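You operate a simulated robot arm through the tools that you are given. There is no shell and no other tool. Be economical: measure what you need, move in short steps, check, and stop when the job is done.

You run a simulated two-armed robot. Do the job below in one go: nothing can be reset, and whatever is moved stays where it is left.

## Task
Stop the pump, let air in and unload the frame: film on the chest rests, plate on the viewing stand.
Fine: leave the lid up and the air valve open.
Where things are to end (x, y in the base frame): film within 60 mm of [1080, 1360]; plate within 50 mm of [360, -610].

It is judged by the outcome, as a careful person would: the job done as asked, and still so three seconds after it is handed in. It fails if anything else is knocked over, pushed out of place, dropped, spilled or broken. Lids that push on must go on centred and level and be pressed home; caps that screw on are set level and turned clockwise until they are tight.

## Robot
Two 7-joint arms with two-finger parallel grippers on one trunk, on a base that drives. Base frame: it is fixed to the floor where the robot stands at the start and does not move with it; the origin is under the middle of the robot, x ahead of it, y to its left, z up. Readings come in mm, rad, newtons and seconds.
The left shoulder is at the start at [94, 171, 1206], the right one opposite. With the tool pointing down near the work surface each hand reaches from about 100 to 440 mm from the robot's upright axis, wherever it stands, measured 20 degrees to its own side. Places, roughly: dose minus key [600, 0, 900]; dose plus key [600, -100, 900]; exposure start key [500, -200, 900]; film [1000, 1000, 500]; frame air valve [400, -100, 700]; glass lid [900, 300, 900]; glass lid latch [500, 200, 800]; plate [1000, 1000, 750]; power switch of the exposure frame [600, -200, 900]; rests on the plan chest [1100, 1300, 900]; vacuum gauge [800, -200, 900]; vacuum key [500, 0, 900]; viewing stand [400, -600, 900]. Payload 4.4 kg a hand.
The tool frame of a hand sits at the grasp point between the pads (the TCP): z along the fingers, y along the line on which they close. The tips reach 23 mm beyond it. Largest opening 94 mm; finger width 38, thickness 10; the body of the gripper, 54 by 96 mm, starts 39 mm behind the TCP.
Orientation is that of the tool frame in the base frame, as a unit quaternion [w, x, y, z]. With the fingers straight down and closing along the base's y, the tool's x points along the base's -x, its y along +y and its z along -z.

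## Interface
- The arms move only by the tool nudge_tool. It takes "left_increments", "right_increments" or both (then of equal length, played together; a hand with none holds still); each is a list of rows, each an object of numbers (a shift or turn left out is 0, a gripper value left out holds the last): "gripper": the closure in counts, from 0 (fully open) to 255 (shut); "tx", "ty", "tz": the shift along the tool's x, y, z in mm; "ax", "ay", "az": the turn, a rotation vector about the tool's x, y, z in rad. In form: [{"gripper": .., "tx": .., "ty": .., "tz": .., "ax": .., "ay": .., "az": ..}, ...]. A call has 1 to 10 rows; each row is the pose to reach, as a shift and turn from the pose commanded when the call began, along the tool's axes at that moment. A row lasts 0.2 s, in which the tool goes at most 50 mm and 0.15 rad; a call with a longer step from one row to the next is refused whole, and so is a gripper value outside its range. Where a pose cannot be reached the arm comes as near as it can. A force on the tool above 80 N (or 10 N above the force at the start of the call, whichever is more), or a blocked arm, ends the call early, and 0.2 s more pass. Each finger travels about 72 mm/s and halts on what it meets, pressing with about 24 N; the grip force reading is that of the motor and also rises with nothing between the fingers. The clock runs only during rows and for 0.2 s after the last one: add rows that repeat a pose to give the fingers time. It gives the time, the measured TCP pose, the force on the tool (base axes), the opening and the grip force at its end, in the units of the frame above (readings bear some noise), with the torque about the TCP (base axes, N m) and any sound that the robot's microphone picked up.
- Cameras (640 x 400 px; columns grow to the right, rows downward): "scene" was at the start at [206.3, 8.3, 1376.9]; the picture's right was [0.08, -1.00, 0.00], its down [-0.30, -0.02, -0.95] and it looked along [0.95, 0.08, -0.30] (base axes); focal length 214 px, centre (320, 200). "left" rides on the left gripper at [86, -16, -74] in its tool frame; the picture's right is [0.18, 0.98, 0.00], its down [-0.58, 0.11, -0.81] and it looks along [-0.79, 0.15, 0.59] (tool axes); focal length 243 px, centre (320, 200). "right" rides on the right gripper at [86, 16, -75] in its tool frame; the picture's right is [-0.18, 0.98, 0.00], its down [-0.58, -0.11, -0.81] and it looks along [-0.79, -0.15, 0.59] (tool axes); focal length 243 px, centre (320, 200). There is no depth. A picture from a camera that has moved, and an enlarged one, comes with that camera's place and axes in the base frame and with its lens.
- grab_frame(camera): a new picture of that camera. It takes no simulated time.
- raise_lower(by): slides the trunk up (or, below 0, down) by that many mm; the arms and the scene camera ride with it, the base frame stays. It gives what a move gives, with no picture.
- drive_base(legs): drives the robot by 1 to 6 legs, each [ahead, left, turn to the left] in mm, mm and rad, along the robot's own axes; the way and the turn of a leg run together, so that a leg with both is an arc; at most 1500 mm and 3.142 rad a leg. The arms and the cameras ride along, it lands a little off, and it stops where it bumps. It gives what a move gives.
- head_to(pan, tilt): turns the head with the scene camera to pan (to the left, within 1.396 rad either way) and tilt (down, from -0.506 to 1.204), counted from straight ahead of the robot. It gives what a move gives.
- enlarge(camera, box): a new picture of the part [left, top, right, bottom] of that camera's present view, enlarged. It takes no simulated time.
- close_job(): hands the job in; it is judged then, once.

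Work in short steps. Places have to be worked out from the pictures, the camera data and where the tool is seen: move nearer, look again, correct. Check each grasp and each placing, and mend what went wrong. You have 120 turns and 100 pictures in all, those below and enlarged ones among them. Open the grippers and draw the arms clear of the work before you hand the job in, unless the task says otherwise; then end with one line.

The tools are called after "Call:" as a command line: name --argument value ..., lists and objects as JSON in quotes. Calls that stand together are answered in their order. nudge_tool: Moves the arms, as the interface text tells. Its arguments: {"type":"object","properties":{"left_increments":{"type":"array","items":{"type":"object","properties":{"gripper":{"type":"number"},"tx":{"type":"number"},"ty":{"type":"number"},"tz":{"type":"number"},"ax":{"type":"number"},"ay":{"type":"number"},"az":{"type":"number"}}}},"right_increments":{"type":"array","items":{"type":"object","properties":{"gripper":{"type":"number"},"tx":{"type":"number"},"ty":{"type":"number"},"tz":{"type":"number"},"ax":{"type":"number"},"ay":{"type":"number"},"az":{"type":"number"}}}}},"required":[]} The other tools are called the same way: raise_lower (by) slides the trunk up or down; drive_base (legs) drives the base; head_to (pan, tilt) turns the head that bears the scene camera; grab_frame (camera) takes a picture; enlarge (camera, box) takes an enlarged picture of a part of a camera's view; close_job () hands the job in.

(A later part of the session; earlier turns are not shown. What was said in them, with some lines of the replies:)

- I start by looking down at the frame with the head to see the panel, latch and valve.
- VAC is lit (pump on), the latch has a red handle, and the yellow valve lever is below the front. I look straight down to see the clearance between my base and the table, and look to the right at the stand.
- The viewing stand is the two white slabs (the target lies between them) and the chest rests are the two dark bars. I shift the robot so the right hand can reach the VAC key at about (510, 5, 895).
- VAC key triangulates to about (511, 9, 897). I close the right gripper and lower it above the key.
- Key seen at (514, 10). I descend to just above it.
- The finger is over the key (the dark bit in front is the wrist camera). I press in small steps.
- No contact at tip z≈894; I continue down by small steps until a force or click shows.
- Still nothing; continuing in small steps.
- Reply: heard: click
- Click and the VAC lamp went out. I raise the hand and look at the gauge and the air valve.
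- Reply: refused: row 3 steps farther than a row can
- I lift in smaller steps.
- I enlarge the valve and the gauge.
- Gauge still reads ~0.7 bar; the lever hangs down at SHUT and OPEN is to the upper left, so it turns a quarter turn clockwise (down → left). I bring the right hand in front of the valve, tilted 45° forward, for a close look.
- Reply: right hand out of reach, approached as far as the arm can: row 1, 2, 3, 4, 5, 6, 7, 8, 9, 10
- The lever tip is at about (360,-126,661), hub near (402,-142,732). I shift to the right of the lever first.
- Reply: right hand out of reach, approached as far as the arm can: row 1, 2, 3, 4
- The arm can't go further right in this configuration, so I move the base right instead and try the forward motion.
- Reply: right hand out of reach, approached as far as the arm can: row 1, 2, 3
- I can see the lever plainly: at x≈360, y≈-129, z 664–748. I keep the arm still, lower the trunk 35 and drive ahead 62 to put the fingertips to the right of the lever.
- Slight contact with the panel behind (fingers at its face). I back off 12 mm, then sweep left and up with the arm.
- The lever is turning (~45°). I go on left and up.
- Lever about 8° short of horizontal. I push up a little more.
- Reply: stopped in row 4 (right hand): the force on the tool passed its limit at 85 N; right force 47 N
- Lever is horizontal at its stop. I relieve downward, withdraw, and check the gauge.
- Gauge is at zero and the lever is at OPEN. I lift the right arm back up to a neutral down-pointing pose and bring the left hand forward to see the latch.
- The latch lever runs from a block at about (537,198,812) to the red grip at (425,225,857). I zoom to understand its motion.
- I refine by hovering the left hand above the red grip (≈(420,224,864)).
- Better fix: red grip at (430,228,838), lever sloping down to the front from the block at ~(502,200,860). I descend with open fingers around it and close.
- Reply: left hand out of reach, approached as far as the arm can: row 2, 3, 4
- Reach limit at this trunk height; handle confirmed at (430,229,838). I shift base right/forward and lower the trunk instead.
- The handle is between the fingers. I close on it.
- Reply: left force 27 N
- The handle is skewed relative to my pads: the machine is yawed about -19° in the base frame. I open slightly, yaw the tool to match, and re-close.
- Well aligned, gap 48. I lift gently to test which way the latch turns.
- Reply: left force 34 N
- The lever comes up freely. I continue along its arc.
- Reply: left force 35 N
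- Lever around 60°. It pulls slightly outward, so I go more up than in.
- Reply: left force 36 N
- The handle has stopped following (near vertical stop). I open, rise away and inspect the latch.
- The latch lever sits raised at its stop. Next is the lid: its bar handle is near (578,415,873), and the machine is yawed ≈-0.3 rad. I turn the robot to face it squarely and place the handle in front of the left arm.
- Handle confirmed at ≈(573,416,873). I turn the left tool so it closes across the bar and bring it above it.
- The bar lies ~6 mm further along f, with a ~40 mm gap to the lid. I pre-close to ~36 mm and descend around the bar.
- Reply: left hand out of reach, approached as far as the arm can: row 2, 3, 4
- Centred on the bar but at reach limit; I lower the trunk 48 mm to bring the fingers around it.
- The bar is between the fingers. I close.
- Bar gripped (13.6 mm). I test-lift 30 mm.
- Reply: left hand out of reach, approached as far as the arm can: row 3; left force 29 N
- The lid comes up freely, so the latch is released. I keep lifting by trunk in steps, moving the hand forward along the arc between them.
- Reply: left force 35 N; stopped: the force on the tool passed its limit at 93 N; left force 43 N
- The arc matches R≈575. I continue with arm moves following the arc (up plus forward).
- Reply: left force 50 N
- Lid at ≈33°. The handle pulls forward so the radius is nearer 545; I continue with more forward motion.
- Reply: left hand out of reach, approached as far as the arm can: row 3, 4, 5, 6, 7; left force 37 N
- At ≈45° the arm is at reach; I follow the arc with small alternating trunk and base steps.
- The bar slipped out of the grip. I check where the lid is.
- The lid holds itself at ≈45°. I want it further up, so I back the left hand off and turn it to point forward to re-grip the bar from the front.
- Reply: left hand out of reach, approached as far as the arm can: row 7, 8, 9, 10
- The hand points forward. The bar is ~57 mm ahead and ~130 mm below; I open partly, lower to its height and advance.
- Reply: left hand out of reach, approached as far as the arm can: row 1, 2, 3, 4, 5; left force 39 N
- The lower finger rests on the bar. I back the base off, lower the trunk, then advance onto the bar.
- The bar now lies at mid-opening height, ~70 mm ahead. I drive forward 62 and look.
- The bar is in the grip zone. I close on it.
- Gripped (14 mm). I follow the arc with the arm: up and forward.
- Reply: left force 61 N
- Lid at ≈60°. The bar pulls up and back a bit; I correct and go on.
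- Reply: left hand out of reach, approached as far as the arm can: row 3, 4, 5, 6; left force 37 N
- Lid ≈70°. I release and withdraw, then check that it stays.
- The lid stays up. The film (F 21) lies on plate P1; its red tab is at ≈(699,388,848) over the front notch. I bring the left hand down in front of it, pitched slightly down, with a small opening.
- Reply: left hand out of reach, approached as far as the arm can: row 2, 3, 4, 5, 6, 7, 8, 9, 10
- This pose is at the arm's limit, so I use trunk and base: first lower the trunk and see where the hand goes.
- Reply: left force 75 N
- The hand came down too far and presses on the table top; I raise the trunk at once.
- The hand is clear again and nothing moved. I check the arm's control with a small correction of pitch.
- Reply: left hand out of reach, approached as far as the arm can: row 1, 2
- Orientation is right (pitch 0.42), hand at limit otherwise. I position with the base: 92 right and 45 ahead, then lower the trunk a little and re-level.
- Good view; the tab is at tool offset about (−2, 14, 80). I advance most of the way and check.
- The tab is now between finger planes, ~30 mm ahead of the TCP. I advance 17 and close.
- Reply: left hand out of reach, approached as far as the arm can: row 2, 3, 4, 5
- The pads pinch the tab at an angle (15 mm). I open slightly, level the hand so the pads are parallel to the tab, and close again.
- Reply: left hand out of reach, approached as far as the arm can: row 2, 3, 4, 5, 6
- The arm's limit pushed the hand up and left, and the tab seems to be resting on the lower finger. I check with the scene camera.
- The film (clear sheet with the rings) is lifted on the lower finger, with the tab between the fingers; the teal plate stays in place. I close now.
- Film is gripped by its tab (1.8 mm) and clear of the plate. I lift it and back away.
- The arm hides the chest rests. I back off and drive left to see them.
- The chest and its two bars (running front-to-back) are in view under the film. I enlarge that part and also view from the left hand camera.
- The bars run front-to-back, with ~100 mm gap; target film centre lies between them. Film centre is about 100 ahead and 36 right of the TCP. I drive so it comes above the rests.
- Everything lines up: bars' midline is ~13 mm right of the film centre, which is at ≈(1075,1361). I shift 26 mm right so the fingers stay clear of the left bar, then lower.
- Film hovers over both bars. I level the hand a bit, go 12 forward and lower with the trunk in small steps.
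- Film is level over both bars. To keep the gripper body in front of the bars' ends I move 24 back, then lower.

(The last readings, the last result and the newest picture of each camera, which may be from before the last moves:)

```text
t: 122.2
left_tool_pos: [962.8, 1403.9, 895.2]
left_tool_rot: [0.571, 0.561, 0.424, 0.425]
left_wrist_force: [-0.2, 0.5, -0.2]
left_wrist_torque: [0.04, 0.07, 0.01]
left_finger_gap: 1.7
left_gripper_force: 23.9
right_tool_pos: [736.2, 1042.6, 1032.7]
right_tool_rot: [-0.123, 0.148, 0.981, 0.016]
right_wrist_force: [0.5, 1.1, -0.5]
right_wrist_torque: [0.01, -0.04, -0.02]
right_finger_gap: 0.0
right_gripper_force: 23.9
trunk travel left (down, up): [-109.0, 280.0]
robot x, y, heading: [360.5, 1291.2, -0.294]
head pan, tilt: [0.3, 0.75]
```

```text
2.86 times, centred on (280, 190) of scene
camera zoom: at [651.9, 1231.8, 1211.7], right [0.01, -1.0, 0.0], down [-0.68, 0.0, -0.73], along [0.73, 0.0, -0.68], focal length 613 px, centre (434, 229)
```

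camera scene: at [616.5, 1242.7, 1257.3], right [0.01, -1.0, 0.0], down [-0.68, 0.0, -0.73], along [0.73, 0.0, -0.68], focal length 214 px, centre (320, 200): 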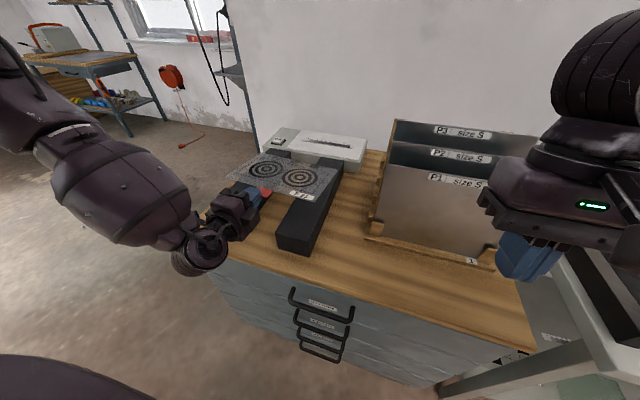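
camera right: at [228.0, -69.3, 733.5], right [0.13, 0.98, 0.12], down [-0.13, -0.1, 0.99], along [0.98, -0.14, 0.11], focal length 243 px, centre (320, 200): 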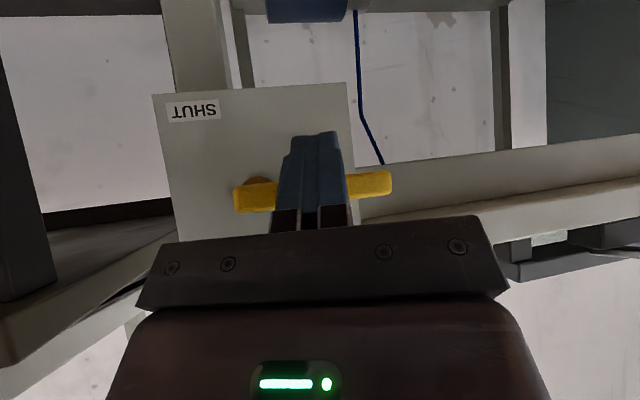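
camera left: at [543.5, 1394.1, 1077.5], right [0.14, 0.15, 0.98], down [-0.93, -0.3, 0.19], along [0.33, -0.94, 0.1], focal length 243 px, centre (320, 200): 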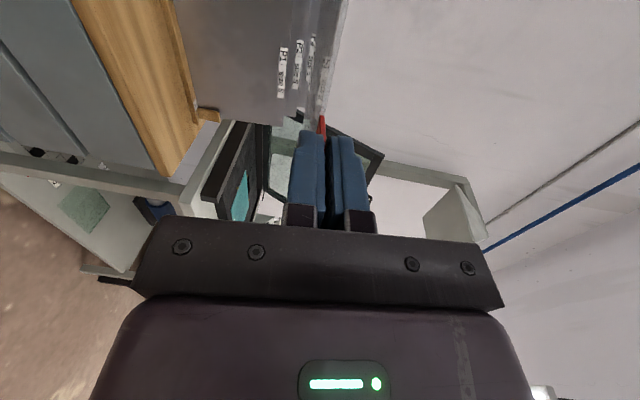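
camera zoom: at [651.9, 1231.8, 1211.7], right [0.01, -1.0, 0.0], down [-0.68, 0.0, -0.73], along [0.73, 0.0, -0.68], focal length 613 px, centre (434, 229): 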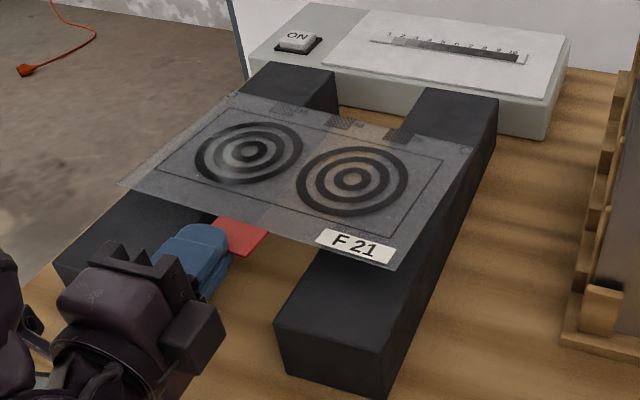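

Still free. I lower in 8 mm steps watching force.

Call:
raise_lower --by -9

Call:
raise_lower --by -7

Call:
enlarge --camera "scene" --box '[180, 120, 380, 260]'

```text
t: 122.8
left_tool_pos: [962.9, 1403.5, 884.6]
left_tool_rot: [0.57, 0.562, 0.424, 0.425]
left_wrist_force: [-0.2, -0.2, -0.7]
left_wrist_torque: [0.03, 0.06, -0.03]
left_finger_gap: 1.7
left_gripper_force: 24.1
right_tool_pos: [735.5, 1042.0, 1020.8]
right_tool_rot: [-0.123, 0.148, 0.981, 0.015]
right_wrist_force: [-0.4, -0.5, 0.2]
right_wrist_torque: [-0.01, -0.05, -0.01]
right_finger_gap: 0.2
right_gripper_force: 23.7
trunk travel left (down, up): [-100.0, 289.0]
robot x, y, heading: [359.1, 1292.2, -0.297]
head pan, tilt: [0.3, 0.75]
```

```text
t: 123.4
left_tool_pos: [963.8, 1403.9, 878.4]
left_tool_rot: [0.57, 0.561, 0.425, 0.424]
left_wrist_force: [0.2, 0.0, 1.0]
left_wrist_torque: [0.04, 0.1, 0.0]
left_finger_gap: 1.7
left_gripper_force: 23.7
right_tool_pos: [737.0, 1040.4, 1016.3]
right_tool_rot: [-0.124, 0.148, 0.981, 0.016]
right_wrist_force: [0.3, 0.0, 1.1]
right_wrist_torque: [0.0, -0.06, 0.02]
right_finger_gap: 0.0
right_gripper_force: 24.0
trunk travel left (down, up): [-93.0, 296.0]
robot x, y, heading: [360.9, 1292.9, -0.294]
head pan, tilt: [0.3, 0.75]
```

```text
2.86 times, centred on (280, 190) of scene
camera zoom: at [668.1, 1227.0, 1191.1], right [0.01, -1.0, 0.0], down [-0.68, 0.0, -0.73], along [0.73, 0.0, -0.68], focal length 613 px, centre (434, 229)
```

zoom: 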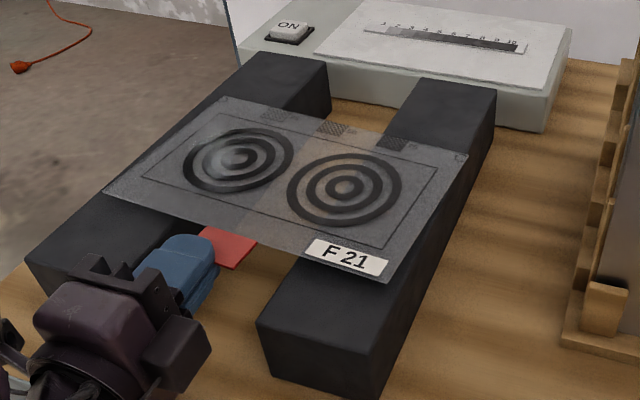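

Film is nearly on the bars; centre ≈(1063,1342). I lower further.

Call:
raise_lower --by -6

Call:
raise_lower --by -5

Call:
raise_lower --by -5

Call:
enlarge --camera "scene" --box '[180, 120, 380, 260]'

```text
t: 123.9
left_tool_pos: [963.4, 1404.5, 872.4]
left_tool_rot: [0.571, 0.561, 0.424, 0.424]
left_wrist_force: [0.5, 0.0, -1.3]
left_wrist_torque: [0.0, 0.01, -0.04]
left_finger_gap: 1.6
left_gripper_force: 23.5
right_tool_pos: [735.7, 1041.8, 1007.6]
right_tool_rot: [-0.124, 0.148, 0.981, 0.016]
right_wrist_force: [-0.2, 0.9, 0.1]
right_wrist_torque: [-0.03, 0.01, 0.0]
right_finger_gap: 0.0
right_gripper_force: 24.2
trunk travel left (down, up): [-87.0, 302.0]
robot x, y, heading: [360.4, 1293.1, -0.297]
head pan, tilt: [0.3, 0.75]
```

```text
t: 124.5
left_tool_pos: [963.8, 1404.0, 865.7]
left_tool_rot: [0.57, 0.562, 0.424, 0.424]
left_wrist_force: [-0.5, 0.8, 1.3]
left_wrist_torque: [0.14, -0.06, 0.06]
left_finger_gap: 1.7
left_gripper_force: 24.0
right_tool_pos: [737.8, 1041.2, 1003.7]
right_tool_rot: [-0.126, 0.149, 0.98, 0.017]
right_wrist_force: [0.1, -0.2, 0.9]
right_wrist_torque: [0.02, 0.0, 0.02]
right_finger_gap: 0.1
right_gripper_force: 24.2
trunk travel left (down, up): [-82.0, 307.0]
robot x, y, heading: [364.8, 1292.9, -0.297]
head pan, tilt: [0.3, 0.75]
```

```text
t: 125.0
left_tool_pos: [964.6, 1402.1, 862.7]
left_tool_rot: [0.571, 0.56, 0.424, 0.424]
left_wrist_force: [3.1, 1.8, 11.8]
left_wrist_torque: [0.04, -0.52, -0.05]
left_finger_gap: 2.9
left_gripper_force: 24.1
right_tool_pos: [739.2, 1038.6, 997.6]
right_tool_rot: [-0.134, 0.152, 0.979, 0.02]
right_wrist_force: [-0.4, -0.1, 0.1]
right_wrist_torque: [-0.05, -0.01, -0.01]
right_finger_gap: 0.0
right_gripper_force: 23.7
trunk travel left (down, up): [-77.0, 312.0]
robot x, y, heading: [359.1, 1294.0, -0.297]
head pan, tilt: [0.3, 0.75]
```

```text
2.86 times, centred on (280, 190) of scene
camera zoom: at [682.6, 1222.6, 1170.9], right [0.01, -1.0, 0.0], down [-0.68, 0.0, -0.73], along [0.73, 0.0, -0.68], focal length 613 px, centre (434, 229)
```

zoom: 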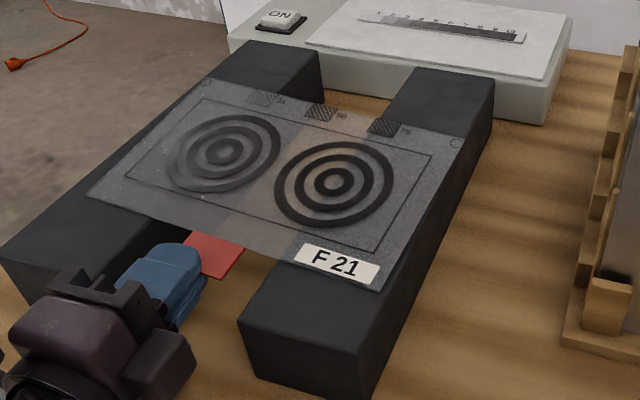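

Contact felt: film rests on the bars. I open the fingers and withdraw straight back.

Call:
nudge_tool --left_increments '[{"gripper": 200}, {"gripper": 200}, {"gripper": 200, "tz": -15}, {"gripper": 200, "tz": -35}, {"gripper": 200, "tz": -60}]'

Call:
drive_base --legs '[[-250, 0, 0]]'

Call:
grab_frame --camera "scene"

```text
t: 126.2
left_tool_pos: [950.8, 1406.3, 860.9]
left_tool_rot: [0.57, 0.561, 0.425, 0.424]
left_wrist_force: [-0.2, 0.6, -0.9]
left_wrist_torque: [0.0, 0.02, 0.01]
left_finger_gap: 20.3
left_gripper_force: 0.1
left hand out of reach, approached as far as the arm can: row 4, 5
right_tool_pos: [740.2, 1039.8, 997.3]
right_tool_rot: [-0.134, 0.152, 0.979, 0.02]
right_wrist_force: [0.4, -0.5, 0.3]
right_wrist_torque: [0.01, 0.0, 0.0]
right_finger_gap: 0.0
right_gripper_force: 24.2
trunk travel left (down, up): [-77.0, 312.0]
robot x, y, heading: [363.6, 1295.7, -0.298]
head pan, tilt: [0.3, 0.75]
```

```text
t: 128.0
left_tool_pos: [709.1, 1478.0, 859.9]
left_tool_rot: [0.571, 0.562, 0.423, 0.423]
left_wrist_force: [0.7, 0.7, -0.1]
left_wrist_torque: [0.04, -0.01, 0.0]
left_finger_gap: 20.1
left_gripper_force: 0.2
right_tool_pos: [497.1, 1112.0, 997.3]
right_tool_rot: [-0.135, 0.152, 0.979, 0.019]
right_wrist_force: [0.1, -0.3, 0.3]
right_wrist_torque: [-0.01, 0.01, 0.0]
right_finger_gap: 0.0
right_gripper_force: 24.3
trunk travel left (down, up): [-77.0, 312.0]
robot x, y, heading: [120.5, 1366.1, -0.297]
head pan, tilt: [0.3, 0.75]
```

```text
17 pictures are left
camera scene: at [440.3, 1295.6, 1170.5], right [0.0, -1.0, 0.0], down [-0.68, 0.0, -0.73], along [0.73, 0.0, -0.68], focal length 214 px, centre (320, 200)
```

scene: 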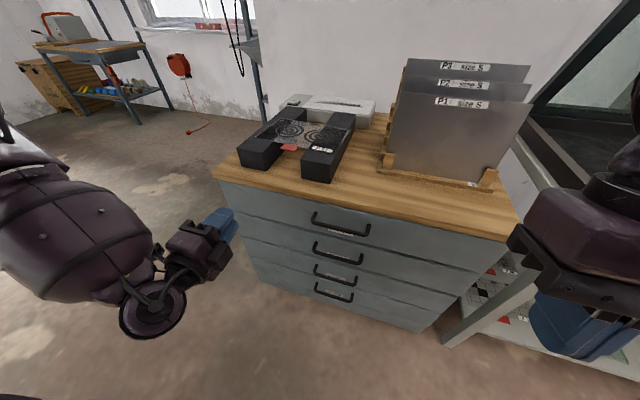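

Film is on the rests, centre ≈(1071,1333). Next the plate: I restore the trunk height and the downward pitch of the left hand for grasping the plate's front edge over the notch.

Call:
raise_lower --by 70

Call:
nudge_tool --left_increments '[{"gripper": 195, "tx": -8, "ax": 0.12}, {"tx": -16, "ty": -5, "ax": 0.24}, {"tx": -26, "ty": -10, "ax": 0.36}, {"tx": -37, "ty": -15, "ax": 0.5}, {"tx": -37, "ty": -20, "ax": 0.5}]'

```text
t: 129.1
left_tool_pos: [709.8, 1478.2, 929.3]
left_tool_rot: [0.57, 0.562, 0.425, 0.422]
left_wrist_force: [0.8, 0.1, -0.6]
left_wrist_torque: [-0.01, -0.04, -0.02]
left_finger_gap: 20.4
left_gripper_force: 0.0
right_tool_pos: [497.8, 1111.1, 1064.6]
right_tool_rot: [-0.137, 0.152, 0.979, 0.019]
right_wrist_force: [0.1, -1.0, -1.0]
right_wrist_torque: [0.02, 0.05, -0.02]
right_finger_gap: 0.0
right_gripper_force: 23.7
trunk travel left (down, up): [-147.0, 242.0]
robot x, y, heading: [117.7, 1369.5, -0.299]
head pan, tilt: [0.3, 0.75]
```

```text
t: 130.3
left_tool_pos: [698.2, 1444.0, 909.0]
left_tool_rot: [0.414, 0.685, 0.516, 0.304]
left_wrist_force: [0.3, -0.5, -0.2]
left_wrist_torque: [-0.03, 0.02, 0.01]
left_finger_gap: 21.8
left_gripper_force: 0.0
right_tool_pos: [497.1, 1111.5, 1066.4]
right_tool_rot: [-0.135, 0.152, 0.979, 0.018]
right_wrist_force: [-0.7, -0.2, -0.3]
right_wrist_torque: [0.01, -0.03, 0.01]
right_finger_gap: 0.0
right_gripper_force: 23.7
trunk travel left (down, up): [-147.0, 242.0]
robot x, y, heading: [115.3, 1366.2, -0.298]
head pan, tilt: [0.3, 0.75]
```

I drive back to the exposure frame, hand at table-clear height (z 909).

Call:
drive_base --legs '[[0, -1011, 0], [205, 0, 0]]'

Call:
grab_frame --camera "left"

```text
t: 140.8
left_tool_pos: [595.2, 412.8, 909.4]
left_tool_rot: [0.411, 0.683, 0.52, 0.309]
left_wrist_force: [-0.7, -0.2, 0.7]
left_wrist_torque: [-0.01, 0.01, 0.04]
left_finger_gap: 22.3
left_gripper_force: 0.0
right_tool_pos: [397.2, 78.4, 1067.0]
right_tool_rot: [-0.134, 0.145, 0.98, 0.018]
right_wrist_force: [-0.7, -0.2, 0.1]
right_wrist_torque: [-0.02, 0.02, -0.01]
right_finger_gap: 0.0
right_gripper_force: 24.4
trunk travel left (down, up): [-147.0, 242.0]
robot x, y, heading: [15.7, 330.2, -0.286]
head pan, tilt: [0.3, 0.75]
```

```text
16 pictures are left
camera left: at [547.8, 517.4, 930.2], right [0.5, 0.06, 0.87], down [-0.79, -0.38, 0.48], along [0.36, -0.92, -0.14], focal length 243 px, centre (320, 200)
```

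left: 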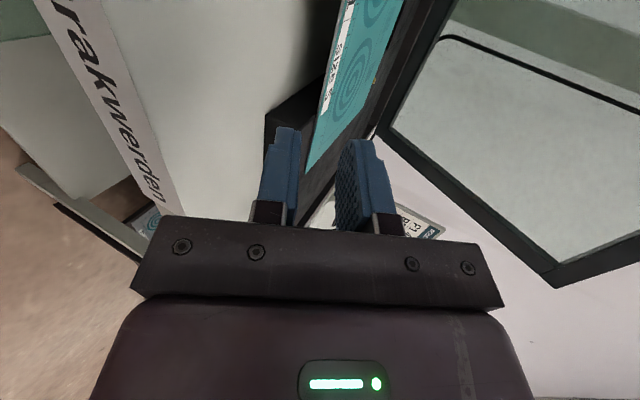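

I advance 72, lower the hand to about z 862, and check before sliding on.

Call:
drive_base --legs '[[72, 3, 0]]'

Call:
nudge_tool --left_increments '[{"gripper": 173, "ty": -12, "tz": 6}, {"ty": -24, "tz": 13}, {"ty": -34, "tz": 18}]'

Call:
raise_lower --by -8

Call:
grab_frame --camera "left"

```text
t: 141.8
left_tool_pos: [665.1, 398.1, 910.9]
left_tool_rot: [0.412, 0.681, 0.521, 0.308]
left_wrist_force: [-0.6, 0.1, -1.1]
left_wrist_torque: [-0.01, 0.0, 0.0]
left_finger_gap: 22.0
left_gripper_force: 0.1
right_tool_pos: [468.2, 62.6, 1067.2]
right_tool_rot: [-0.135, 0.144, 0.98, 0.019]
right_wrist_force: [0.3, -0.2, -0.8]
right_wrist_torque: [0.02, 0.0, 0.01]
right_finger_gap: 0.0
right_gripper_force: 24.4
trunk travel left (down, up): [-147.0, 242.0]
robot x, y, heading: [86.6, 315.1, -0.284]
head pan, tilt: [0.3, 0.75]
```

```text
t: 142.6
left_tool_pos: [664.6, 400.3, 877.2]
left_tool_rot: [0.411, 0.682, 0.521, 0.309]
left_wrist_force: [0.3, 0.0, 0.2]
left_wrist_torque: [0.01, 0.0, 0.02]
left_finger_gap: 30.2
left_gripper_force: 0.0
left hand out of reach, approached as far as the arm can: row 3
right_tool_pos: [468.1, 63.0, 1066.0]
right_tool_rot: [-0.134, 0.144, 0.98, 0.017]
right_wrist_force: [-0.5, 0.5, 0.1]
right_wrist_torque: [-0.04, -0.02, 0.01]
right_finger_gap: 0.0
right_gripper_force: 23.8
trunk travel left (down, up): [-147.0, 242.0]
robot x, y, heading: [86.1, 311.7, -0.279]
head pan, tilt: [0.3, 0.75]
```

```text
t: 143.2
left_tool_pos: [663.9, 402.6, 868.8]
left_tool_rot: [0.411, 0.681, 0.521, 0.309]
left_wrist_force: [-0.2, -0.6, 0.1]
left_wrist_torque: [0.02, 0.02, -0.01]
left_finger_gap: 30.4
left_gripper_force: 0.0
right_tool_pos: [467.4, 63.3, 1058.5]
right_tool_rot: [-0.134, 0.145, 0.98, 0.018]
right_wrist_force: [-0.6, 0.6, 1.2]
right_wrist_torque: [-0.01, -0.04, 0.03]
right_finger_gap: 0.0
right_gripper_force: 23.8
trunk travel left (down, up): [-139.0, 250.0]
robot x, y, heading: [87.2, 315.1, -0.277]
head pan, tilt: [0.3, 0.75]
```

```text
15 pictures are left
camera left: at [617.1, 506.5, 889.3], right [0.5, 0.06, 0.87], down [-0.79, -0.38, 0.48], along [0.36, -0.92, -0.14], focal length 243 px, centre (320, 200)
```

left: 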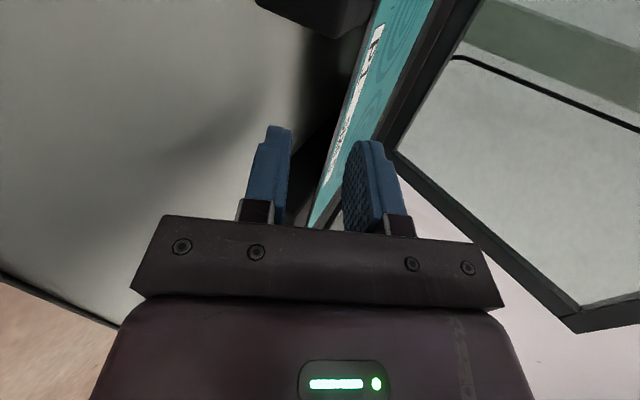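

Plate edge is at z≈857 at the expected place; fingers straddle that height. I lower 4 mm and drive 40 ahead so the edge goes between the fingers.

Call:
raise_lower --by -4

Call:
drive_base --legs '[[38, -5, 0]]'

Call:
grab_frame --camera "left"

```text
t: 143.7
left_tool_pos: [665.3, 402.1, 864.5]
left_tool_rot: [0.412, 0.68, 0.522, 0.309]
left_wrist_force: [-0.5, -0.5, 0.3]
left_wrist_torque: [-0.01, 0.02, -0.02]
left_finger_gap: 30.4
left_gripper_force: 0.1
right_tool_pos: [466.8, 62.3, 1054.3]
right_tool_rot: [-0.134, 0.143, 0.98, 0.018]
right_wrist_force: [0.3, 0.0, 0.2]
right_wrist_torque: [0.0, -0.03, 0.0]
right_finger_gap: 0.1
right_gripper_force: 24.2
trunk travel left (down, up): [-135.0, 254.0]
robot x, y, heading: [84.7, 310.9, -0.28]
head pan, tilt: [0.3, 0.75]
```

```text
t: 144.6
left_tool_pos: [702.5, 385.9, 863.3]
left_tool_rot: [0.411, 0.681, 0.521, 0.309]
left_wrist_force: [-0.8, -0.3, -0.2]
left_wrist_torque: [-0.01, -0.01, 0.02]
left_finger_gap: 30.1
left_gripper_force: 0.1
right_tool_pos: [504.6, 45.9, 1054.2]
right_tool_rot: [-0.136, 0.144, 0.98, 0.018]
right_wrist_force: [0.6, 0.3, -0.4]
right_wrist_torque: [-0.01, 0.02, -0.02]
right_finger_gap: 0.0
right_gripper_force: 23.8
trunk travel left (down, up): [-135.0, 254.0]
robot x, y, heading: [121.1, 297.4, -0.285]
head pan, tilt: [0.3, 0.75]
```

```text
14 pictures are left
camera left: at [654.5, 490.4, 884.3], right [0.5, 0.06, 0.87], down [-0.79, -0.38, 0.48], along [0.36, -0.92, -0.14], focal length 243 px, centre (320, 200)
```

left: 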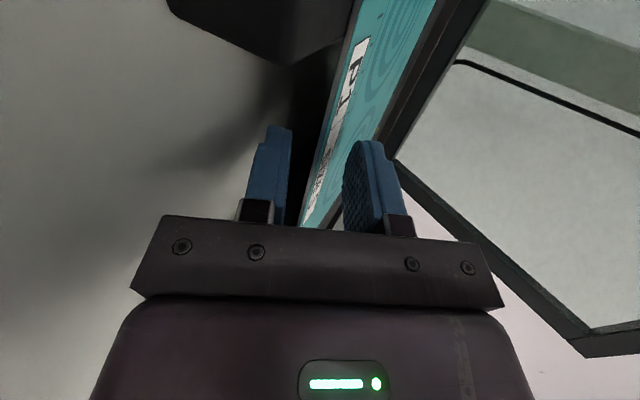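

The plate edge is between the fingers with ~17 mm overlap. I close.

Call:
nudge_tool --left_increments '[{"gripper": 255}, {"gripper": 255}, {"gripper": 255}]'

```text
t: 145.4
left_tool_pos: [701.4, 385.1, 865.2]
left_tool_rot: [0.411, 0.681, 0.521, 0.31]
left_wrist_force: [0.6, 0.1, 5.3]
left_wrist_torque: [0.54, -0.66, -0.05]
left_finger_gap: 10.3
left_gripper_force: 24.4
right_tool_pos: [503.6, 47.4, 1054.9]
right_tool_rot: [-0.134, 0.143, 0.98, 0.018]
right_wrist_force: [0.2, -0.5, -0.3]
right_wrist_torque: [0.05, -0.01, 0.03]
right_finger_gap: 0.1
right_gripper_force: 23.9
trunk travel left (down, up): [-135.0, 254.0]
robot x, y, heading: [120.4, 292.7, -0.278]
head pan, tilt: [0.3, 0.75]
```

Wedged at an angle as expected. I lift while levelling the hand so the pads lie flat on the plate.

Call:
nudge_tool --left_increments '[{"ty": 3, "tz": -1, "ax": -0.08}, {"ty": 9, "tz": -4, "ax": -0.16}, {"ty": 16, "tz": -7, "ax": -0.25}, {"ty": 24, "tz": -11, "ax": -0.34}, {"ty": 34, "tz": -16, "ax": -0.43}, {"ty": 46, "tz": -22, "ax": -0.46}, {"ty": 46, "tz": -22, "ax": -0.46}]'

Call:
head_to --pan 0.3 --tilt 0.8

Call:
grab_frame --camera "scene"

```text
t: 147.0
left_tool_pos: [707.0, 392.3, 921.6]
left_tool_rot: [0.556, 0.568, 0.437, 0.421]
left_wrist_force: [0.4, 0.5, -0.6]
left_wrist_torque: [0.01, 0.05, 0.02]
left_finger_gap: 2.6
left_gripper_force: 24.2
left hand out of reach, approached as far as the arm can: row 3, 4, 5, 6, 7
right_tool_pos: [504.4, 47.4, 1054.4]
right_tool_rot: [-0.135, 0.143, 0.98, 0.018]
right_wrist_force: [0.3, -0.8, 0.6]
right_wrist_torque: [0.03, 0.01, 0.02]
right_finger_gap: 0.0
right_gripper_force: 24.3
trunk travel left (down, up): [-135.0, 254.0]
robot x, y, heading: [121.0, 294.2, -0.281]
head pan, tilt: [0.3, 0.75]
```

```text
t: 147.7
left_tool_pos: [706.6, 391.9, 922.4]
left_tool_rot: [0.557, 0.569, 0.437, 0.419]
left_wrist_force: [1.6, -0.5, -0.6]
left_wrist_torque: [-0.01, 0.06, -0.02]
left_finger_gap: 2.6
left_gripper_force: 23.6
right_tool_pos: [503.8, 46.9, 1055.2]
right_tool_rot: [-0.135, 0.144, 0.98, 0.018]
right_wrist_force: [0.0, -0.3, 0.2]
right_wrist_torque: [0.0, 0.03, -0.02]
right_finger_gap: 0.0
right_gripper_force: 23.8
trunk travel left (down, up): [-135.0, 254.0]
robot x, y, heading: [123.5, 298.8, -0.276]
head pan, tilt: [0.3, 0.799]
```

```text
13 pictures are left
camera scene: at [387.5, 245.3, 1239.0], right [0.02, -1.0, 0.0], down [-0.72, -0.02, -0.7], along [0.7, 0.01, -0.72], focal length 214 px, centre (320, 200)
```

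scene: 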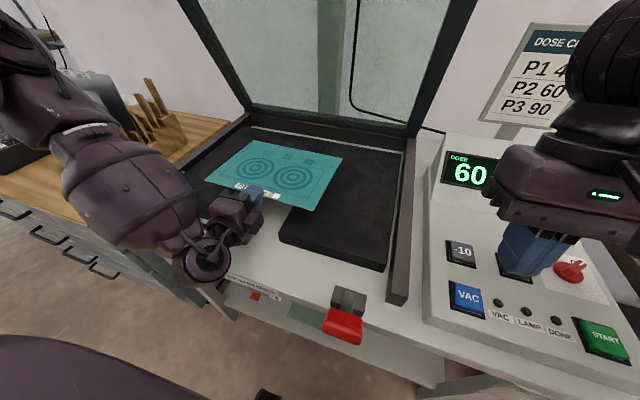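

Plate is held flat (2.6 mm) and clear. I lift it, back away, turn to the stand's direction (yaw ≈ -0.46) and drive over to it.

Call:
nudge_tool --left_increments '[{"ty": 20}, {"ty": 45}, {"ty": 70}, {"ty": 95}, {"ty": 120}, {"ty": 140}]'

Call:
drive_base --legs '[[-350, 0, 0], [0, 0, -0.184], [0, -890, 0]]'

Call:
head_to --pan 0.1 --tilt 0.6

Call:
grab_frame --camera "scene"

```text
t: 149.1
left_tool_pos: [743.2, 386.2, 1039.2]
left_tool_rot: [0.557, 0.568, 0.436, 0.421]
left_wrist_force: [-0.1, 0.3, 0.0]
left_wrist_torque: [0.03, 0.05, -0.01]
left_finger_gap: 2.2
left_gripper_force: 24.0
left hand out of reach, approached as far as the arm can: row 3, 4, 5, 6
right_tool_pos: [503.4, 48.4, 1055.8]
right_tool_rot: [-0.134, 0.144, 0.98, 0.018]
right_wrist_force: [-1.2, 0.0, -0.5]
right_wrist_torque: [-0.03, -0.02, 0.01]
right_finger_gap: 0.0
right_gripper_force: 23.6
trunk travel left (down, up): [-135.0, 254.0]
robot x, y, heading: [121.7, 297.1, -0.281]
head pan, tilt: [0.3, 0.799]
```

```text
t: 160.0
left_tool_pos: [20.1, -451.3, 1038.6]
left_tool_rot: [0.59, 0.603, 0.386, 0.372]
left_wrist_force: [-0.7, 0.8, -1.0]
left_wrist_torque: [0.02, 0.05, -0.03]
left_finger_gap: 2.4
left_gripper_force: 24.0
right_tool_pos: [-273.3, -745.8, 1055.2]
right_tool_rot: [-0.132, 0.227, 0.965, 0.03]
right_wrist_force: [0.6, 0.5, -0.9]
right_wrist_torque: [-0.03, 0.0, 0.0]
right_finger_gap: 0.0
right_gripper_force: 23.6
trunk travel left (down, up): [-135.0, 254.0]
robot x, y, heading: [-606.6, -433.4, -0.451]
head pan, tilt: [0.3, 0.799]
```

```text
t: 160.7
left_tool_pos: [19.9, -452.5, 1038.4]
left_tool_rot: [0.589, 0.603, 0.387, 0.372]
left_wrist_force: [0.0, 0.7, -1.2]
left_wrist_torque: [0.04, 0.1, -0.01]
left_finger_gap: 2.2
left_gripper_force: 24.1
right_tool_pos: [-272.1, -745.0, 1054.4]
right_tool_rot: [-0.132, 0.226, 0.965, 0.029]
right_wrist_force: [0.5, 0.4, 0.7]
right_wrist_torque: [-0.02, -0.05, -0.03]
right_finger_gap: 0.0
right_gripper_force: 23.4
trunk travel left (down, up): [-135.0, 254.0]
robot x, y, heading: [-606.4, -436.0, -0.447]
head pan, tilt: [0.099, 0.6]
```

```text
12 pictures are left
camera scene: at [-350.9, -548.9, 1255.8], right [-0.34, -0.94, 0.0], down [-0.53, 0.19, -0.82], along [0.78, -0.28, -0.57], focal length 214 px, centre (320, 200)
```

scene: 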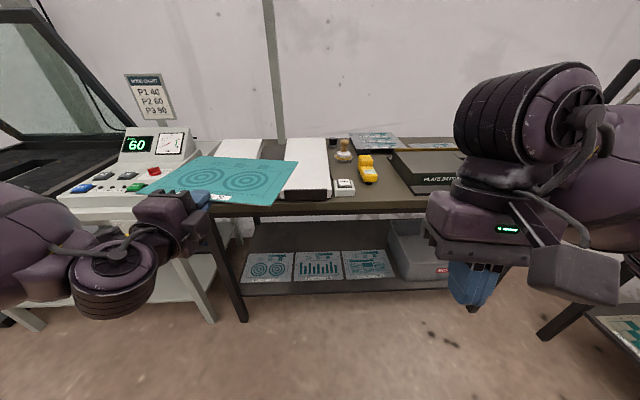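

Slab 2 is fully visible, slab 1 half hidden by the plate. I enlarge to get the slabs' edges and yaw.

Call:
enlarge --camera "scene" --box '[190, 120, 350, 220]'

```text
4.00 times, centred on (270, 170) of scene
camera zoom: at [-350.9, -548.9, 1255.8], right [-0.34, -0.94, 0.0], down [-0.53, 0.19, -0.82], along [0.78, -0.28, -0.57], focal length 858 px, centre (520, 320)
```

zoom: 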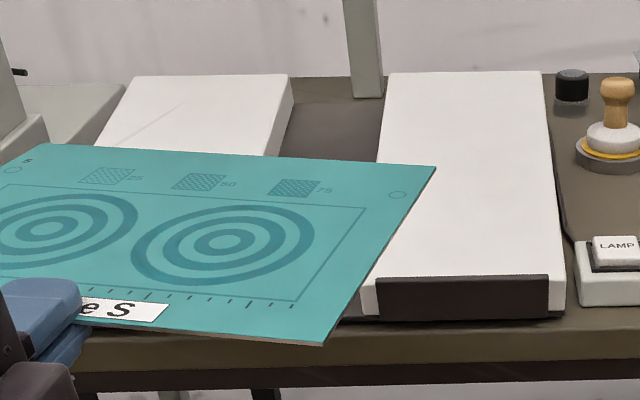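

The slabs triangulate as inclined: front edge z≈871, back ≈940 (slope ≈0.19), yaw ≈ -0.30, gap centred on y≈-608 at x=360. I turn back to yaw -0.30 and come up in front of the stand, and pitch the hand up to match the slope.

Call:
drive_base --legs '[[0, 0, 0.15], [0, -135, 0], [200, 0, 0]]'

Call:
nudge_tool --left_increments '[{"ax": -0.07}, {"ax": -0.14}, {"ax": -0.2}, {"ax": -0.2}]'

Call:
grab_frame --camera "scene"

```text
t: 164.4
left_tool_pos: [162.0, -545.2, 1038.2]
left_tool_rot: [0.56, 0.573, 0.431, 0.415]
left_wrist_force: [-0.9, 0.5, -0.7]
left_wrist_torque: [0.01, 0.05, 0.02]
left_finger_gap: 2.3
left_gripper_force: 23.4
right_tool_pos: [-81.3, -879.5, 1054.9]
right_tool_rot: [-0.134, 0.152, 0.979, 0.02]
right_wrist_force: [1.6, -0.6, -0.5]
right_wrist_torque: [0.01, -0.03, -0.01]
right_finger_gap: 0.1
right_gripper_force: 24.1
trunk travel left (down, up): [-135.0, 254.0]
robot x, y, heading: [-461.1, -623.4, -0.299]
head pan, tilt: [0.099, 0.6]
```

```text
t: 165.4
left_tool_pos: [161.0, -544.8, 1039.5]
left_tool_rot: [0.614, 0.513, 0.388, 0.457]
left_wrist_force: [0.6, 0.0, -1.3]
left_wrist_torque: [0.03, 0.04, 0.0]
left_finger_gap: 2.1
left_gripper_force: 24.4
right_tool_pos: [-82.0, -879.7, 1054.3]
right_tool_rot: [-0.134, 0.152, 0.979, 0.019]
right_wrist_force: [-0.1, -0.2, -0.8]
right_wrist_torque: [0.03, -0.03, -0.01]
right_finger_gap: 0.0
right_gripper_force: 24.2
trunk travel left (down, up): [-135.0, 254.0]
robot x, y, heading: [-456.7, -623.9, -0.297]
head pan, tilt: [0.099, 0.6]
```

```text
10 pictures are left
camera scene: at [-189.6, -697.3, 1255.9], right [-0.2, -0.98, 0.0], down [-0.55, 0.11, -0.83], along [0.81, -0.16, -0.56], focal length 214 px, centre (320, 200)
```

scene: 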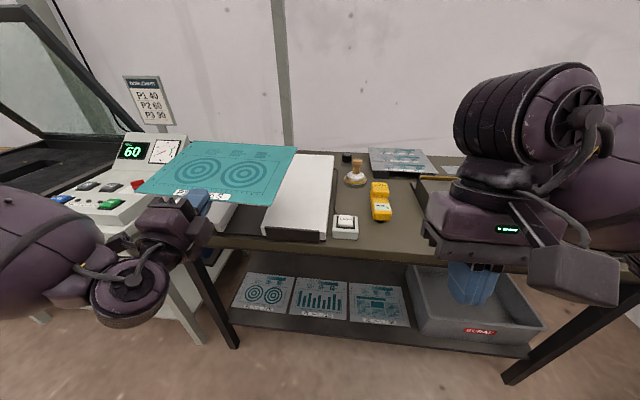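

Geometry confirmed (predicted slab corner matches). I drive 128 ahead so the plate is above the gap, then lower the arm part way.

Call:
drive_base --legs '[[128, -3, 0]]'

Call:
nudge_tool --left_increments '[{"ty": -20, "tz": 3}, {"ty": -40, "tz": 7}, {"ty": -60, "tz": 10}, {"ty": -75, "tz": 13}]'

Call:
grab_frame --camera "scene"

```text
t: 166.7
left_tool_pos: [286.4, -587.6, 1038.0]
left_tool_rot: [0.614, 0.515, 0.388, 0.456]
left_wrist_force: [0.0, 0.0, -0.7]
left_wrist_torque: [0.02, 0.05, -0.05]
left_finger_gap: 2.3
left_gripper_force: 23.9
right_tool_pos: [40.5, -920.9, 1054.9]
right_tool_rot: [-0.134, 0.154, 0.979, 0.02]
right_wrist_force: [0.4, 0.0, -0.7]
right_wrist_torque: [0.04, 0.0, 0.02]
right_finger_gap: 0.2
right_gripper_force: 24.2
trunk travel left (down, up): [-135.0, 254.0]
robot x, y, heading: [-337.7, -663.5, -0.301]
head pan, tilt: [0.099, 0.6]
```

```text
t: 167.7
left_tool_pos: [308.3, -594.0, 965.8]
left_tool_rot: [0.614, 0.514, 0.388, 0.456]
left_wrist_force: [-0.4, 0.2, -1.5]
left_wrist_torque: [0.03, 0.08, 0.01]
left_finger_gap: 2.5
left_gripper_force: 23.4
right_tool_pos: [40.1, -921.1, 1054.3]
right_tool_rot: [-0.134, 0.153, 0.979, 0.019]
right_wrist_force: [1.0, 0.1, 0.7]
right_wrist_torque: [0.02, -0.03, 0.01]
right_finger_gap: 0.0
right_gripper_force: 24.2
trunk travel left (down, up): [-135.0, 254.0]
robot x, y, heading: [-338.8, -666.4, -0.303]
head pan, tilt: [0.099, 0.6]
```

```text
9 pictures are left
camera scene: at [-66.6, -738.4, 1255.7], right [-0.2, -0.98, 0.0], down [-0.55, 0.11, -0.82], along [0.81, -0.16, -0.57], focal length 214 px, centre (320, 200)
```

scene: 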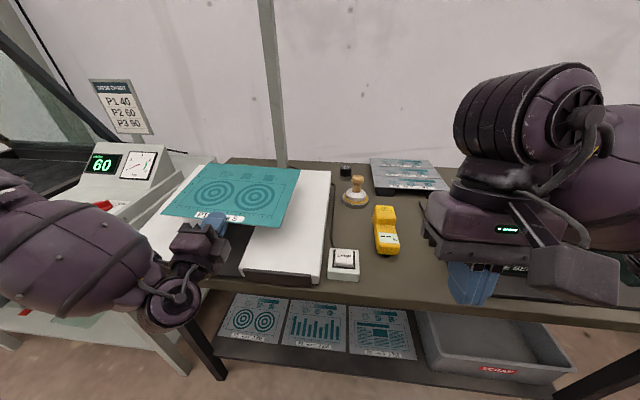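

I went ~22 too far forward; I back 20 and lower with the trunk.

Call:
drive_base --legs '[[-20, 0, 0]]'

Call:
raise_lower --by -50

Call:
enlarge --camera "scene" --box '[120, 130, 360, 310]'

```text
t: 168.4
left_tool_pos: [289.9, -588.9, 966.6]
left_tool_rot: [0.614, 0.514, 0.388, 0.456]
left_wrist_force: [0.3, 0.6, -0.2]
left_wrist_torque: [0.02, 0.07, 0.04]
left_finger_gap: 2.3
left_gripper_force: 24.0
right_tool_pos: [20.9, -915.1, 1056.4]
right_tool_rot: [-0.135, 0.153, 0.979, 0.019]
right_wrist_force: [-0.8, 0.7, -0.5]
right_wrist_torque: [-0.02, -0.03, 0.01]
right_finger_gap: 0.0
right_gripper_force: 23.8
trunk travel left (down, up): [-135.0, 254.0]
robot x, y, heading: [-359.7, -658.6, -0.295]
head pan, tilt: [0.099, 0.6]
```

```text
t: 169.4
left_tool_pos: [288.8, -588.4, 918.0]
left_tool_rot: [0.615, 0.512, 0.386, 0.458]
left_wrist_force: [0.1, 0.5, -0.1]
left_wrist_torque: [0.05, 0.04, 0.02]
left_finger_gap: 2.3
left_gripper_force: 24.0
right_tool_pos: [20.4, -915.3, 1006.3]
right_tool_rot: [-0.133, 0.153, 0.979, 0.019]
right_wrist_force: [0.3, 0.1, 0.0]
right_wrist_torque: [-0.02, -0.04, -0.02]
right_finger_gap: 0.0
right_gripper_force: 24.0
trunk travel left (down, up): [-85.0, 304.0]
robot x, y, heading: [-356.4, -660.9, -0.297]
head pan, tilt: [0.099, 0.6]
```

```text
2.22 times, centred on (240, 220) of scene
camera zoom: at [-39.1, -746.9, 1194.3], right [-0.2, -0.98, 0.0], down [-0.55, 0.11, -0.83], along [0.81, -0.16, -0.56], focal length 477 px, centre (498, 156)
```

zoom: 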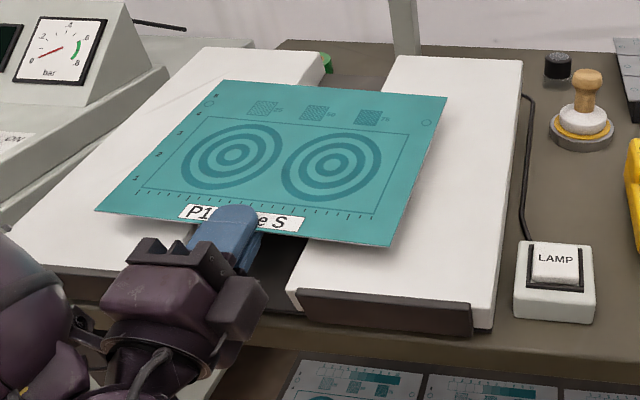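

Well aligned over both slabs. I lower further in decreasing steps.

Call:
raise_lower --by -22

Call:
raise_lower --by -8

Call:
enlarge --camera "scene" --box '[120, 130, 360, 310]'

```text
t: 170.1
left_tool_pos: [290.2, -589.4, 894.3]
left_tool_rot: [0.615, 0.514, 0.388, 0.456]
left_wrist_force: [1.2, 1.4, 5.8]
left_wrist_torque: [0.24, 0.12, -0.04]
left_finger_gap: 2.5
left_gripper_force: 24.2
right_tool_pos: [28.2, -916.8, 971.5]
right_tool_rot: [-0.159, 0.153, 0.975, 0.022]
right_wrist_force: [0.5, 0.5, -0.8]
right_wrist_torque: [-0.01, 0.0, -0.01]
right_finger_gap: 0.0
right_gripper_force: 24.2
trunk travel left (down, up): [-63.0, 326.0]
robot x, y, heading: [-356.3, -659.2, -0.301]
head pan, tilt: [0.099, 0.6]
```

```text
t: 170.6
left_tool_pos: [289.3, -588.3, 893.3]
left_tool_rot: [0.618, 0.51, 0.385, 0.458]
left_wrist_force: [0.8, 8.4, 48.0]
left_wrist_torque: [-0.08, -0.3, 0.16]
left_finger_gap: 3.1
left_gripper_force: 23.9
right_tool_pos: [27.8, -918.4, 961.9]
right_tool_rot: [-0.168, 0.154, 0.973, 0.024]
right_wrist_force: [0.2, -0.6, 0.4]
right_wrist_torque: [-0.01, 0.0, 0.04]
right_finger_gap: 0.0
right_gripper_force: 24.0
trunk travel left (down, up): [-55.0, 334.0]
robot x, y, heading: [-357.3, -659.4, -0.296]
head pan, tilt: [0.099, 0.6]
```

```text
2.22 times, centred on (240, 220) of scene
camera zoom: at [-15.8, -754.3, 1157.5], right [-0.2, -0.98, 0.0], down [-0.55, 0.11, -0.83], along [0.81, -0.16, -0.56], focal length 477 px, centre (498, 156)
```

zoom: 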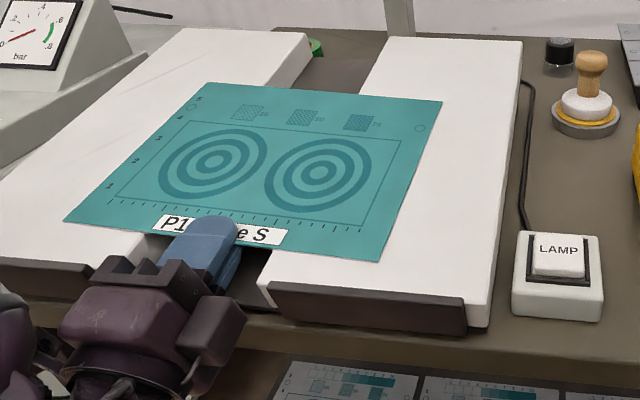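

Contact at z≈893: plate lies on both slabs. I relieve the load, open and withdraw.

Call:
raise_lower --by 6

Call:
nudge_tool --left_increments '[{"gripper": 235}, {"gripper": 215}, {"gripper": 190}, {"gripper": 190}, {"gripper": 190}]'

Call:
enlarge --camera "scene" --box '[120, 130, 360, 310]'

```text
t: 171.2
left_tool_pos: [287.8, -589.6, 893.1]
left_tool_rot: [0.614, 0.515, 0.387, 0.456]
left_wrist_force: [-7.7, 4.9, 24.9]
left_wrist_torque: [0.01, -0.17, 0.03]
left_finger_gap: 2.2
left_gripper_force: 24.1
right_tool_pos: [28.3, -919.4, 965.6]
right_tool_rot: [-0.17, 0.154, 0.973, 0.024]
right_wrist_force: [0.1, 0.9, -0.2]
right_wrist_torque: [-0.02, 0.01, 0.02]
right_finger_gap: 0.0
right_gripper_force: 23.9
trunk travel left (down, up): [-61.0, 328.0]
robot x, y, heading: [-358.6, -656.9, -0.292]
head pan, tilt: [0.099, 0.6]
```

```text
t: 172.4
left_tool_pos: [290.0, -588.4, 891.1]
left_tool_rot: [0.613, 0.515, 0.388, 0.456]
left_wrist_force: [-10.8, 4.1, -6.1]
left_wrist_torque: [0.31, 0.34, -0.34]
left_finger_gap: 24.2
left_gripper_force: 0.1
right_tool_pos: [29.3, -918.2, 964.6]
right_tool_rot: [-0.17, 0.155, 0.973, 0.025]
right_wrist_force: [0.3, -0.1, -0.9]
right_wrist_torque: [0.01, -0.03, -0.02]
right_finger_gap: 0.1
right_gripper_force: 23.7
trunk travel left (down, up): [-61.0, 328.0]
robot x, y, heading: [-355.6, -660.9, -0.294]
head pan, tilt: [0.099, 0.6]
```

```text
2.22 times, centred on (240, 220) of scene
camera zoom: at [-17.1, -753.2, 1163.0], right [-0.2, -0.98, 0.0], down [-0.55, 0.11, -0.83], along [0.81, -0.16, -0.56], focal length 477 px, centre (498, 156)
```

zoom: 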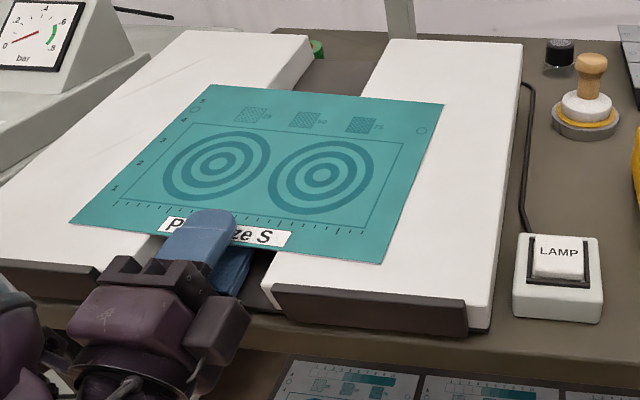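

Plate rests flat. I withdraw along the finger direction.

Call:
nudge_tool --left_increments '[{"tz": -8}, {"tz": -18}, {"tz": -30}]'

```text
t: 173.2
left_tool_pos: [263.4, -580.5, 886.8]
left_tool_rot: [0.614, 0.514, 0.388, 0.456]
left_wrist_force: [0.5, -0.1, 0.0]
left_wrist_torque: [-0.01, -0.02, -0.03]
left_finger_gap: 23.9
left_gripper_force: 0.0
right_tool_pos: [30.9, -919.4, 965.3]
right_tool_rot: [-0.17, 0.155, 0.973, 0.024]
right_wrist_force: [-0.9, 0.2, -0.4]
right_wrist_torque: [-0.03, 0.02, 0.03]
right_finger_gap: 0.2
right_gripper_force: 23.3
trunk travel left (down, up): [-61.0, 328.0]
robot x, y, heading: [-356.0, -658.0, -0.295]
head pan, tilt: [0.099, 0.6]
```

Moved 28 mm back cleanly, the fingertips are now at the plate's edge. I drive straight back and check.

Call:
drive_base --legs '[[-200, 0, 0]]'

Call:
grab_frame --camera "scene"

```text
t: 174.7
left_tool_pos: [77.1, -523.6, 888.2]
left_tool_rot: [0.614, 0.514, 0.388, 0.456]
left_wrist_force: [-0.4, 0.1, 0.4]
left_wrist_torque: [-0.02, -0.02, 0.03]
left_finger_gap: 23.8
left_gripper_force: 0.0
right_tool_pos: [-154.9, -861.0, 966.0]
right_tool_rot: [-0.169, 0.153, 0.973, 0.024]
right_wrist_force: [0.3, -1.1, -0.3]
right_wrist_torque: [-0.03, -0.05, -0.01]
right_finger_gap: 0.3
right_gripper_force: 23.6
trunk travel left (down, up): [-61.0, 328.0]
robot x, y, heading: [-543.3, -602.3, -0.295]
head pan, tilt: [0.099, 0.6]
```

```text
5 pictures are left
camera scene: at [-202.3, -696.4, 1163.2], right [-0.2, -0.98, 0.0], down [-0.55, 0.11, -0.83], along [0.81, -0.16, -0.56], focal length 214 px, centre (320, 200)
```

scene: 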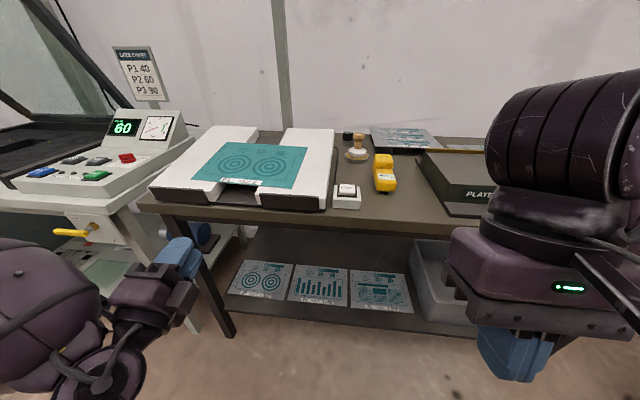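

Plate rests on both slabs, centre ≈(380,-613). I open both grippers and take a final look at the frame and lid.

Call:
nudge_tool --left_increments '[{"gripper": 0}, {"gripper": 0}, {"gripper": 0}, {"gripper": 0}]' --right_increments '[{"gripper": 0}, {"gripper": 0}, {"gripper": 0}, {"gripper": 0}]'

Call:
head_to --pan 0.8 --tilt 0.25

Call:
grab_frame --camera "scene"

```text
t: 175.7
left_tool_pos: [77.1, -523.8, 888.6]
left_tool_rot: [0.615, 0.514, 0.388, 0.456]
left_wrist_force: [0.2, -0.1, -1.3]
left_wrist_torque: [-0.02, 0.01, -0.04]
left_finger_gap: 94.1
left_gripper_force: 0.0
right_tool_pos: [-155.3, -860.7, 965.7]
right_tool_rot: [-0.17, 0.153, 0.973, 0.024]
right_wrist_force: [0.3, 0.2, 0.1]
right_wrist_torque: [0.0, -0.01, -0.01]
right_finger_gap: 93.8
right_gripper_force: 0.1
trunk travel left (down, up): [-61.0, 328.0]
robot x, y, heading: [-538.5, -601.9, -0.295]
head pan, tilt: [0.099, 0.6]
```

```text
t: 176.8
left_tool_pos: [77.7, -522.6, 887.6]
left_tool_rot: [0.614, 0.513, 0.388, 0.457]
left_wrist_force: [0.6, -0.8, -0.4]
left_wrist_torque: [-0.02, 0.02, -0.01]
left_finger_gap: 94.1
left_gripper_force: 0.1
right_tool_pos: [-154.5, -860.9, 965.4]
right_tool_rot: [-0.17, 0.153, 0.973, 0.024]
right_wrist_force: [0.7, 0.1, -0.4]
right_wrist_torque: [0.02, 0.01, -0.04]
right_finger_gap: 94.0
right_gripper_force: 0.1
trunk travel left (down, up): [-61.0, 328.0]
robot x, y, heading: [-541.6, -601.3, -0.299]
head pan, tilt: [0.799, 0.25]
```

```text
4 pictures are left
camera scene: at [-206.6, -634.3, 1195.1], right [0.48, -0.88, 0.0], down [-0.22, -0.12, -0.97], along [0.85, 0.47, -0.25], focal length 214 px, centre (320, 200)
```

scene: 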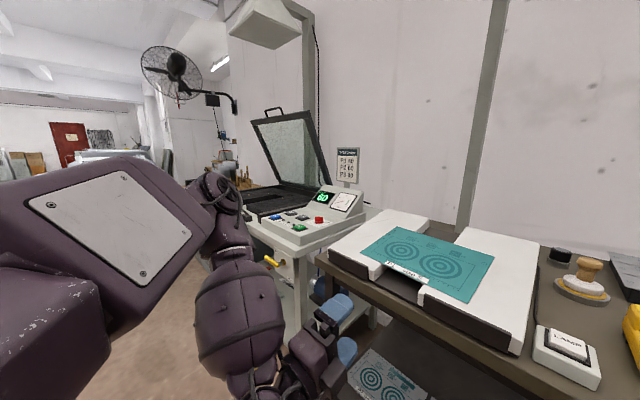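

The lid is up, the valve is open, the vacuum is off and the plate is in place. I hand the job in.

Call:
close_job

```text
The job is handed in.
```

The pump is off, the air valve is open and the lid is up. The film is on the chest rests at about (1071, 1333) and the plate on the viewing stand at about (380, -613), both within the limits by my camera estimates.
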